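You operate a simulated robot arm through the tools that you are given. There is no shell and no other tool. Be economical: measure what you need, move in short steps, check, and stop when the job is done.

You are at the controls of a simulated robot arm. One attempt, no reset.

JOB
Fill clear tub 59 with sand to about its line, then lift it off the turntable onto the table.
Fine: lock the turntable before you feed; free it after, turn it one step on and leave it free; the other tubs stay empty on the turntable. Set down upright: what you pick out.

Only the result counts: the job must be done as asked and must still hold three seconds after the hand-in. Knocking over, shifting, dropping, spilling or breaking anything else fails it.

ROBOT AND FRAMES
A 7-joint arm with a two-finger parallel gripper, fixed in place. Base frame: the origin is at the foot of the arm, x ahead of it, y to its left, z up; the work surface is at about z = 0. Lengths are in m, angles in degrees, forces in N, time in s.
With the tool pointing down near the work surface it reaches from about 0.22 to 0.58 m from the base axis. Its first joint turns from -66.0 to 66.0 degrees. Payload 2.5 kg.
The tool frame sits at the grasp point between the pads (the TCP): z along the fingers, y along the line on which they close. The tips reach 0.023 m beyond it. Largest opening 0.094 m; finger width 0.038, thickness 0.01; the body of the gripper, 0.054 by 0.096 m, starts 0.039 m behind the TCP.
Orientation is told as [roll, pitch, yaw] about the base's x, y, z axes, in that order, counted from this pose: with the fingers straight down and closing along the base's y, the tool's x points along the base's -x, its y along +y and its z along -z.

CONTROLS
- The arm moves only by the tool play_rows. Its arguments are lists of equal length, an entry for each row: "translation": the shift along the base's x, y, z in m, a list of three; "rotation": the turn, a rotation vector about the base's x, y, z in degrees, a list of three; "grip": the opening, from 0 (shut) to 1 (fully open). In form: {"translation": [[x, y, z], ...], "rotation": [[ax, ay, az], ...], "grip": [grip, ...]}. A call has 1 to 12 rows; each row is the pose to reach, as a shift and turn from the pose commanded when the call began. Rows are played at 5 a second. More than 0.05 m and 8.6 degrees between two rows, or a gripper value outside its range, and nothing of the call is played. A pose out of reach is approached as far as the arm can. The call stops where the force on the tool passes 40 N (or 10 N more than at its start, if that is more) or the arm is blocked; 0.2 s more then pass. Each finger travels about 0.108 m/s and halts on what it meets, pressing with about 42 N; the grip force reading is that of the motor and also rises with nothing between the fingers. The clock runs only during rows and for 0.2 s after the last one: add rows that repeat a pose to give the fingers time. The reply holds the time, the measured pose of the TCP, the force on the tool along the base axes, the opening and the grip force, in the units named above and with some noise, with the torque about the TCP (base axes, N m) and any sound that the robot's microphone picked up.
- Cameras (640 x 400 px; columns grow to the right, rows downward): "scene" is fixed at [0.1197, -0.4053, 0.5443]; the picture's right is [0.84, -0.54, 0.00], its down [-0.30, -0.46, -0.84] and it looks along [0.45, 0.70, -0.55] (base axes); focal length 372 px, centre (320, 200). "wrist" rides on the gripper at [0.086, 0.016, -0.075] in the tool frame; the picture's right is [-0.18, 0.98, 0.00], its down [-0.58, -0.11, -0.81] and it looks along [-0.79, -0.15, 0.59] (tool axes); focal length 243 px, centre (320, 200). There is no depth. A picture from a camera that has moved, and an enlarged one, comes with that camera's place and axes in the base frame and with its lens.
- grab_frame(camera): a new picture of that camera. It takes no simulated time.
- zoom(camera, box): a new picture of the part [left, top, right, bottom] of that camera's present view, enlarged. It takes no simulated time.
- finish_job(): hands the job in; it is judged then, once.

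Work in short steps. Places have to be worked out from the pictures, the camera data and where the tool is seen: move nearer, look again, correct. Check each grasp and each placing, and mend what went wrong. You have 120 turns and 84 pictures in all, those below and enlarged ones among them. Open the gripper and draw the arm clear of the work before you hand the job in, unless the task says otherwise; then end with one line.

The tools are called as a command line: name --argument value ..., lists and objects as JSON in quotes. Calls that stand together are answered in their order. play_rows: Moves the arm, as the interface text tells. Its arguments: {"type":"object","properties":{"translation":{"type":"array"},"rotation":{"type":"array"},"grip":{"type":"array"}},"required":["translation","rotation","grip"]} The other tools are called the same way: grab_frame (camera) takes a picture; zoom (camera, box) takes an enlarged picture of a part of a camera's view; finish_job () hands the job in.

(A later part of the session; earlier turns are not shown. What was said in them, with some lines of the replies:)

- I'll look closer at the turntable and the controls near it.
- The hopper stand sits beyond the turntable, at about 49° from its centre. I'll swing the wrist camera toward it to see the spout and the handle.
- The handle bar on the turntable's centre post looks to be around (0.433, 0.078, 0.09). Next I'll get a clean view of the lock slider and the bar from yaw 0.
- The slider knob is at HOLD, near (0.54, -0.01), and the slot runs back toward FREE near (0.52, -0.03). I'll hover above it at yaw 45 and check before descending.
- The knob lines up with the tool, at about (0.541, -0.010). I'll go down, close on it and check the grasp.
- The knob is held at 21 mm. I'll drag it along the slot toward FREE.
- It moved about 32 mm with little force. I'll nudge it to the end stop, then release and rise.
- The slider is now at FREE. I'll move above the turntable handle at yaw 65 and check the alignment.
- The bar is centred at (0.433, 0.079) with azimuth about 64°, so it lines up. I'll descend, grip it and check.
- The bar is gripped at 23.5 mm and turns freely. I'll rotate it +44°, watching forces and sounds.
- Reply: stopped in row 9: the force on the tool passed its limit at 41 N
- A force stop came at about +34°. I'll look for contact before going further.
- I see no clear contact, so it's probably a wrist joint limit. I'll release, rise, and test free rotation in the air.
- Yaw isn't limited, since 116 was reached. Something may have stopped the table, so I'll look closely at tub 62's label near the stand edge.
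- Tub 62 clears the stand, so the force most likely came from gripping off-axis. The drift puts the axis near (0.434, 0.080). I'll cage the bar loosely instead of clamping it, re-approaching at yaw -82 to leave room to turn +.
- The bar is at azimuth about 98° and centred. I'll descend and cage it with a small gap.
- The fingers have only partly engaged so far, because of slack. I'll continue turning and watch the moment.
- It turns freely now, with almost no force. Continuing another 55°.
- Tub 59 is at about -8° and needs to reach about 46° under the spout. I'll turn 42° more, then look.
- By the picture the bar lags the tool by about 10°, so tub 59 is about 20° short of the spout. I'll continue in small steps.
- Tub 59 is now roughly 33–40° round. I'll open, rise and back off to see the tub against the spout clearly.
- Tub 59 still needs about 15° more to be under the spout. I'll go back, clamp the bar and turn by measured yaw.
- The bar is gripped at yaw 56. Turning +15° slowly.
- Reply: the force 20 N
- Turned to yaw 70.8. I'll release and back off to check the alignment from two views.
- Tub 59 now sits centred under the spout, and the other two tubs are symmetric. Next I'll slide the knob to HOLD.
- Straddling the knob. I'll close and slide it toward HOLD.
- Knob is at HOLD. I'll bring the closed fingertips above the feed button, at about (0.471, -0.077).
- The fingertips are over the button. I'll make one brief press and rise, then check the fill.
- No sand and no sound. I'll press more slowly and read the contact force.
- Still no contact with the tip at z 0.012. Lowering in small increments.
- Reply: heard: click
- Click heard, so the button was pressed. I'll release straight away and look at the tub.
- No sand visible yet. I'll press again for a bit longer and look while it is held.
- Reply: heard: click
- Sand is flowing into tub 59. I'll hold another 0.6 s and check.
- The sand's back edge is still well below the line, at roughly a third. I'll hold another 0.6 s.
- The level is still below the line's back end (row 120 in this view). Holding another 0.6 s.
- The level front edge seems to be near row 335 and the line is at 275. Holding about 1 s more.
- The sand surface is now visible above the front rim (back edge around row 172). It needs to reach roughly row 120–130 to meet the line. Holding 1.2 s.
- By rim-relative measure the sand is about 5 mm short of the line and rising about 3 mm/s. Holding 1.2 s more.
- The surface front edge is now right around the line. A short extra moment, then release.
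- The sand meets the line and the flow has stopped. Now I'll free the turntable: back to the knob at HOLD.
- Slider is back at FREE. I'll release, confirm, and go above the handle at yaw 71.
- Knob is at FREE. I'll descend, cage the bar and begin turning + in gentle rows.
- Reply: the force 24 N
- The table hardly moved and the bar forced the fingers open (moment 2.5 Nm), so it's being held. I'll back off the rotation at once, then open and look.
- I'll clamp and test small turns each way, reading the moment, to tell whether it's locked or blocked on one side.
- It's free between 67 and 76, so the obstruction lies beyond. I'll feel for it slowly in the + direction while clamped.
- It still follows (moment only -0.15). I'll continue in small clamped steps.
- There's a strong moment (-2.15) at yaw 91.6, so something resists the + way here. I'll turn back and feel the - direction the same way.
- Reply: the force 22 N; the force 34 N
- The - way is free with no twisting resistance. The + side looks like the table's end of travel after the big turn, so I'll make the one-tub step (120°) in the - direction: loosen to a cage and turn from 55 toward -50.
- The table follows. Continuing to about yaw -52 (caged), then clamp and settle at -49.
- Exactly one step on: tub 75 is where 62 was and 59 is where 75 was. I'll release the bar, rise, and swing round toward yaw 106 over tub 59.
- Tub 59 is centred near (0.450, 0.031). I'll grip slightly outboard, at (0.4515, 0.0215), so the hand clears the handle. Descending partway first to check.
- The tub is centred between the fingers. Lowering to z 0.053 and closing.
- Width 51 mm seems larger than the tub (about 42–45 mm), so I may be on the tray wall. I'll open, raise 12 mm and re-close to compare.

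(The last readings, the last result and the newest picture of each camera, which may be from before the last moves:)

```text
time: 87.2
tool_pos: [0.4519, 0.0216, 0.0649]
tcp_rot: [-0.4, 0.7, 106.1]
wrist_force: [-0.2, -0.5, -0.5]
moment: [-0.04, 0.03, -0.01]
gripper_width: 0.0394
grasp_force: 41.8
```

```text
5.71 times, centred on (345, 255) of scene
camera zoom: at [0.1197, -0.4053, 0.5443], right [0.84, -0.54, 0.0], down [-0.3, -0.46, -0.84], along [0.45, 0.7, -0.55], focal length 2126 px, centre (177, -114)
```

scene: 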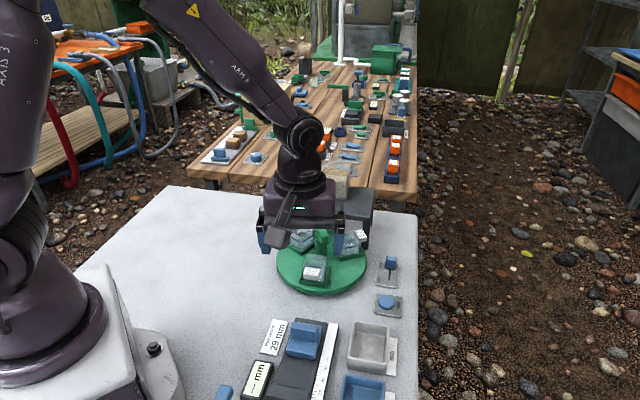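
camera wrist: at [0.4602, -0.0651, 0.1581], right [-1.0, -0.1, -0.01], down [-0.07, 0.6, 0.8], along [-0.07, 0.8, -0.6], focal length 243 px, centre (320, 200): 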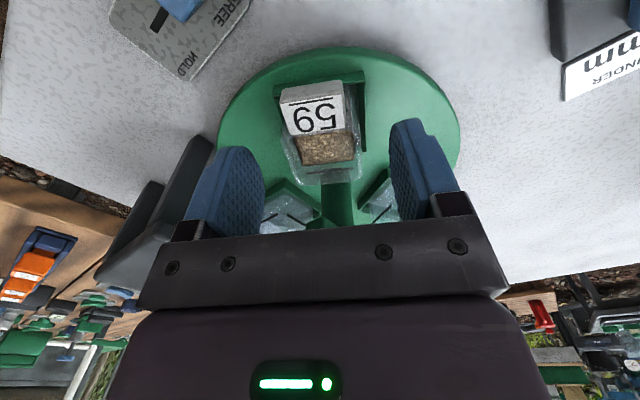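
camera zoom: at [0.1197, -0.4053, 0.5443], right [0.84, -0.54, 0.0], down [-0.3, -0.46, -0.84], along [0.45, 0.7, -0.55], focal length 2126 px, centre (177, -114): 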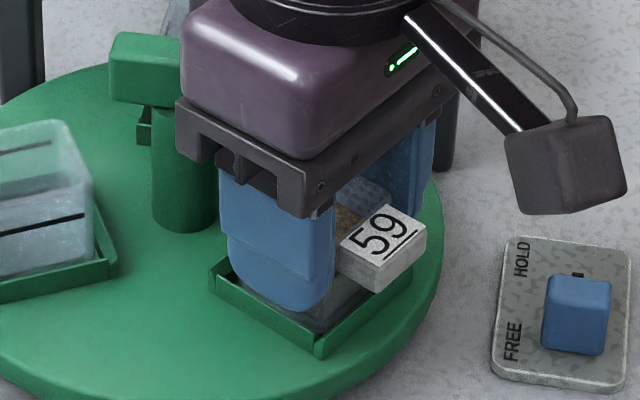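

Now it's 39.4 mm, gripping the tub only and above the tray. I'll lower 4 mm for a deeper hold, re-close, then lift a little.

play_rows --translation '[[0, 0, 0], [0, 0, 0], [0, 0.001, -0.004], [0, 0.001, -0.004], [0, 0.001, -0.004], [0, 0.001, -0.004]]' --rotation '[[0, 0, 0], [0, 0, 0], [0, 0, 0], [0, 0, 0], [0, 0, 0], [0, 0, 0]]' --grip '[0.55, 0.55, 0.55, 0.35, 0.3, 0.3]'

play_rows --translation '[[0, 0, 0.006], [0, 0, 0.015], [0, 0, 0.025], [0, 0, 0.025]]' --rotation '[[0, 0, 0], [0, 0, 0], [0, 0, 0], [0, 0, 0]]' --grip '[0.3, 0.3, 0.3, 0.3]'

zoom --camera "scene" --box '[280, 200, 400, 300]'

```text
time: 88.5
tool_pos: [0.4517, 0.0223, 0.0613]
tcp_rot: [-0.5, 0.7, 106.1]
wrist_force: [-0.5, 0.4, 3.8]
moment: [0.02, 0.07, -0.04]
gripper_width: 0.0395
grasp_force: 42.3
```

```text
time: 89.5
tool_pos: [0.4509, 0.0213, 0.0864]
tcp_rot: [-0.4, 0.6, 106.1]
wrist_force: [-0.4, 0.8, -0.4]
moment: [0.01, -0.01, -0.01]
gripper_width: 0.0394
grasp_force: 42.1
```

```text
4.00 times, centred on (340, 250) of scene
camera zoom: at [0.1197, -0.4053, 0.5443], right [0.84, -0.54, 0.0], down [-0.3, -0.46, -0.84], along [0.45, 0.7, -0.55], focal length 1489 px, centre (240, 0)
```

zoom: 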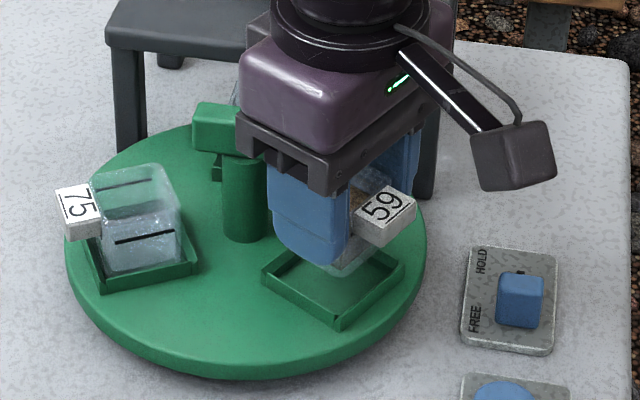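

Tub 59 is lifted cleanly and the tray stayed. Raising well above the handle and carrying it gently to clear table at about (0.29, 0.15).

play_rows --translation '[[0, 0, 0.02], [0, 0, 0.045], [0, 0, 0.07], [0, 0, 0.095], [-0.02, 0.01, 0.1], [-0.042, 0.026, 0.1], [-0.066, 0.046, 0.1], [-0.09, 0.068, 0.1], [-0.114, 0.088, 0.1], [-0.136, 0.108, 0.1], [-0.152, 0.122, 0.1], [-0.161, 0.129, 0.1]]' --rotation '[[0, 0, 0], [0, 0, 0], [0, 0, 0], [0, 0, 0], [0, 0, 0], [0, 0, 0], [0, 0, 0], [0, 0, 0], [0, 0, 0], [0, 0, 0], [0, 0, 0], [0, 0, 0]]' --grip '[0.3, 0.3, 0.3, 0.3, 0.3, 0.3, 0.3, 0.3, 0.3, 0.3, 0.3, 0.3]'

grab_frame --camera "scene"

```text
time: 92.2
tool_pos: [0.2904, 0.1505, 0.1871]
tcp_rot: [-0.3, 0.6, 106.1]
wrist_force: [0.5, -0.2, 0.1]
moment: [0.01, -0.02, 0.03]
gripper_width: 0.0391
grasp_force: 42.0
```

```text
11 pictures are left
```

scene: 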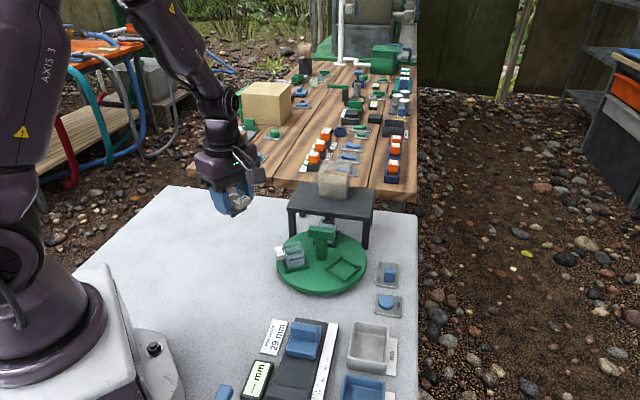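

The area is clear. Descending to TCP 0.055, then feeling for the table.

play_rows --translation '[[0, 0, -0.025], [0, 0, -0.05], [0, 0, -0.075], [0, 0, -0.1], [0, 0, -0.12], [0, 0, -0.13], [0, 0, -0.13]]' --rotation '[[0, 0, 0], [0, 0, 0], [0, 0, 0], [0, 0, 0], [0, 0, 0], [0, 0, 0], [0, 0, 0]]' --grip '[0.3, 0.3, 0.3, 0.3, 0.3, 0.3, 0.3]'

zoom --camera "scene" --box '[180, 180, 280, 260]'

```text
time: 93.8
tool_pos: [0.2931, 0.1513, 0.0566]
tcp_rot: [-0.4, 0.7, 106.1]
wrist_force: [-0.5, 0.0, -1.0]
moment: [-0.03, 0.0, -0.01]
gripper_width: 0.0394
grasp_force: 42.3
```

```text
5.00 times, centred on (230, 220) of scene
camera zoom: at [0.1197, -0.4053, 0.5443], right [0.84, -0.54, 0.0], down [-0.3, -0.46, -0.84], along [0.45, 0.7, -0.55], focal length 1861 px, centre (770, 100)
```

zoom: 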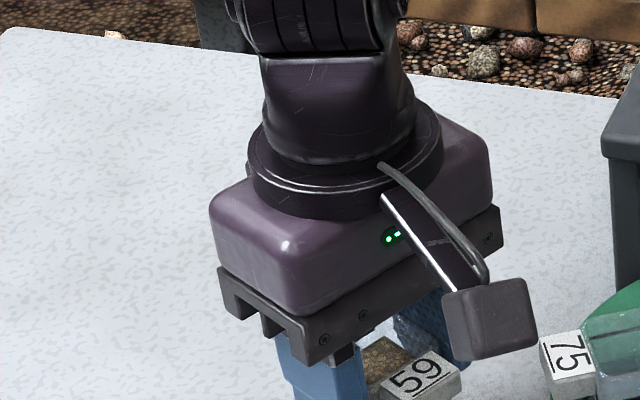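

play_rows --translation '[[0, 0, -0.004], [0, 0, -0.007], [0, 0, -0.01], [0, 0, -0.01]]' --rotation '[[0, 0, 0], [0, 0, 0], [0, 0, 0], [0, 0, 0]]' --grip '[0.3, 0.3, 0.3, 0.3]'

play_rows --translation '[[0, 0, -0.002], [0, 0, -0.004], [0, 0, -0.004]]' --rotation '[[0, 0, 0], [0, 0, 0], [0, 0, 0]]' --grip '[0.3, 0.3, 0.3]'

```text
time: 94.8
tool_pos: [0.2915, 0.1509, 0.0457]
tcp_rot: [-0.5, 0.8, 106.1]
wrist_force: [0.2, -0.4, -0.6]
moment: [0.02, 0.01, 0.01]
gripper_width: 0.0393
grasp_force: 42.4
```

```text
time: 95.5
tool_pos: [0.2911, 0.1512, 0.0421]
tcp_rot: [-0.4, 0.6, 106.0]
wrist_force: [-0.8, 0.2, 0.2]
moment: [0.0, 0.01, 0.02]
gripper_width: 0.0395
grasp_force: 42.2
```

No contact yet at TCP 0.042. Continuing in 1.5–2 mm steps.

play_rows --translation '[[0, 0, -0.002], [0, 0, -0.003], [0, 0, -0.003]]' --rotation '[[0, 0, 0], [0, 0, 0], [0, 0, 0]]' --grip '[0.3, 0.3, 0.3]'

zoom --camera "scene" --box '[220, 225, 300, 285]'

```text
time: 96.3
tool_pos: [0.2894, 0.151, 0.0383]
tcp_rot: [-0.4, 0.7, 106.1]
wrist_force: [0.2, 0.1, 0.1]
moment: [-0.03, 0.0, 0.02]
gripper_width: 0.0394
grasp_force: 42.1
```

```text
6.67 times, centred on (260, 255) of scene
camera zoom: at [0.1197, -0.4053, 0.5443], right [0.84, -0.54, 0.0], down [-0.3, -0.46, -0.84], along [0.45, 0.7, -0.55], focal length 2481 px, centre (720, -167)
```

zoom: 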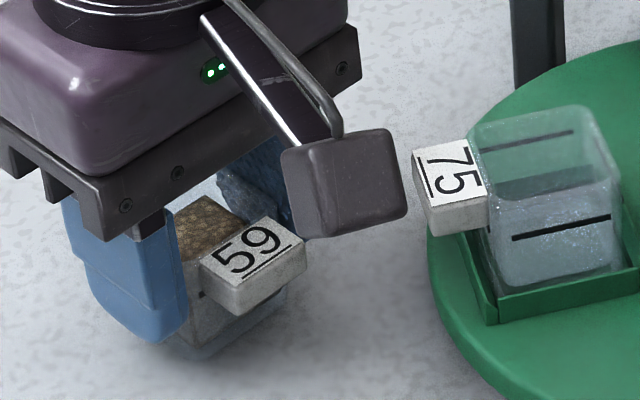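

play_rows --translation '[[0, 0, -0.001], [0, 0, -0.002], [0, 0, -0.003], [0, 0, -0.003]]' --rotation '[[0, 0, 0], [0, 0, 0], [0, 0, 0], [0, 0, 0]]' --grip '[0.3, 0.3, 0.3, 0.3]'

play_rows --translation '[[0, 0, -0.001], [0, 0, -0.002], [0, 0, -0.002]]' --rotation '[[0, 0, 0], [0, 0, 0], [0, 0, 0]]' --grip '[0.3, 0.3, 0.3]'

```text
time: 97.3
tool_pos: [0.2913, 0.1508, 0.0366]
tcp_rot: [-0.3, 0.6, 106.1]
wrist_force: [-7.8, -1.1, 29.7]
moment: [-0.21, 0.32, 0.02]
gripper_width: 0.0398
grasp_force: 42.3
```

```text
time: 98.2
tool_pos: [0.2917, 0.1497, 0.0339]
tcp_rot: [-0.5, 0.6, 106.1]
wrist_force: [-7.4, 1.3, 29.2]
moment: [-0.25, 0.36, -0.06]
gripper_width: 0.0394
grasp_force: 41.8
```

Contact (29 N). I'll ease up 2 mm, open, and rise straight up.

play_rows --translation '[[0, 0, 0.001], [0, 0, 0.001], [0, 0, 0.001], [0, 0, 0.001], [0, 0, 0.03], [0, 0, 0.07], [0, 0, 0.11]]' --rotation '[[0, 0, 0], [0, 0, 0], [0, 0, 0], [0, 0, 0], [0, 0, 0], [0, 0, 0], [0, 0, 0]]' --grip '[0.38, 0.5, 0.65, 0.65, 0.65, 0.65, 0.65]'

zoom --camera "scene" --box '[200, 205, 320, 295]'

```text
time: 99.8
tool_pos: [0.2886, 0.1509, 0.1443]
tcp_rot: [-0.4, 0.6, 106.0]
wrist_force: [0.3, 0.0, -0.3]
moment: [0.0, 0.0, -0.02]
gripper_width: 0.0612
grasp_force: 0.1
```

```text
4.44 times, centred on (260, 250) of scene
camera zoom: at [0.1197, -0.4053, 0.5443], right [0.84, -0.54, 0.0], down [-0.3, -0.46, -0.84], along [0.45, 0.7, -0.55], focal length 1654 px, centre (587, -22)
```

zoom: 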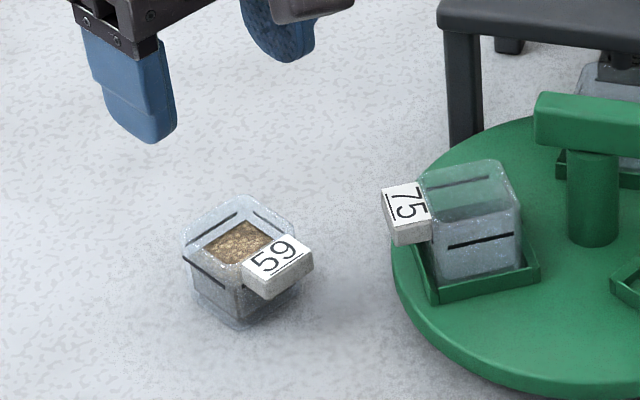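

Tub 59 stands upright. I'll draw the arm clear and check the fill and the whole scene.

play_rows --translation '[[0, 0, 0.04], [-0.02, 0.03, 0.08], [-0.03, 0.06, 0.1], [-0.03, 0.08, 0.1]]' --rotation '[[0, 0, 0], [0, 0, 0], [0, 0, 0], [0, 0, 0]]' --grip '[0.8, 1, 1, 1]'

zoom --camera "scene" --box '[230, 240, 265, 275]'

grab_frame --camera "scene"

```text
refused: row 2 steps farther than a row can; nothing moved
```

```text
11.43 times, centred on (248, 258) of scene
camera zoom: at [0.1197, -0.4053, 0.5443], right [0.84, -0.54, 0.0], down [-0.3, -0.46, -0.84], along [0.45, 0.7, -0.55], focal length 4253 px, centre (1149, -457)
```

zoom: 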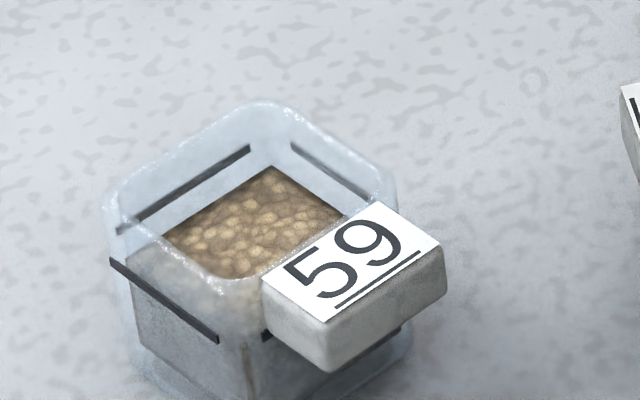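

```text
6 pictures are left
```

scene: 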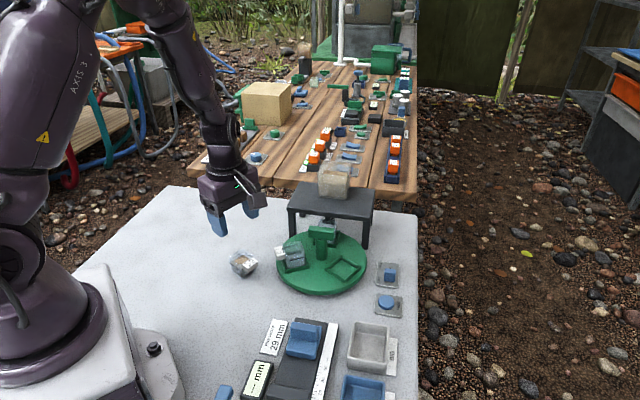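

The sand surface meets the line within a couple of mm. The other tubs are empty on the turntable, and the slider is at FREE. I'll draw the arm up and away.

play_rows --translation '[[0, 0, 0.04], [-0.01, 0.02, 0.07], [-0.02, 0.04, 0.1], [-0.03, 0.06, 0.11], [-0.03, 0.06, 0.11], [-0.03, 0.06, 0.11]]' --rotation '[[0, 0, 0], [0, 0, 0], [0, 0, 0], [0, 0, 0], [0, 0, 0], [0, 0, 0]]' --grip '[0.8, 1, 1, 1, 1, 1]'

zoom --camera "scene" --box '[230, 180, 420, 320]'

```text
time: 101.2
tool_pos: [0.2616, 0.2114, 0.2542]
tcp_rot: [-0.4, 0.6, 106.0]
wrist_force: [0.5, -0.2, 0.5]
moment: [0.0, -0.04, 0.04]
gripper_width: 0.0938
grasp_force: 0.1
```

```text
2.86 times, centred on (325, 250) of scene
camera zoom: at [0.1197, -0.4053, 0.5443], right [0.84, -0.54, 0.0], down [-0.3, -0.46, -0.84], along [0.45, 0.7, -0.55], focal length 1063 px, centre (306, 57)
```

zoom: 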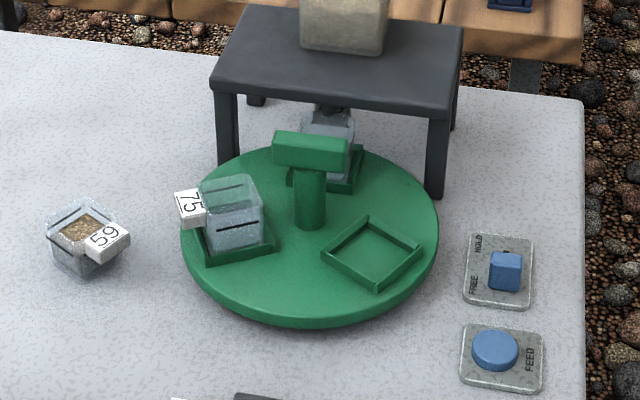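

Everything looks as asked: tub 59 filled and upright on the table, the turntable one step on and free, the other tubs empty in place, and the arm clear. Handing in.

finish_job

```text
The job is handed in.
```

I filled tub 59 to within about 2–3 mm of its line and set it upright on the table. The turntable was locked for the feed, then freed, turned one step (120°) on and left free, with tubs 62 and 75 still on it and empty. The step went back the opposite way to the first turn, because the table resisted going further forward.
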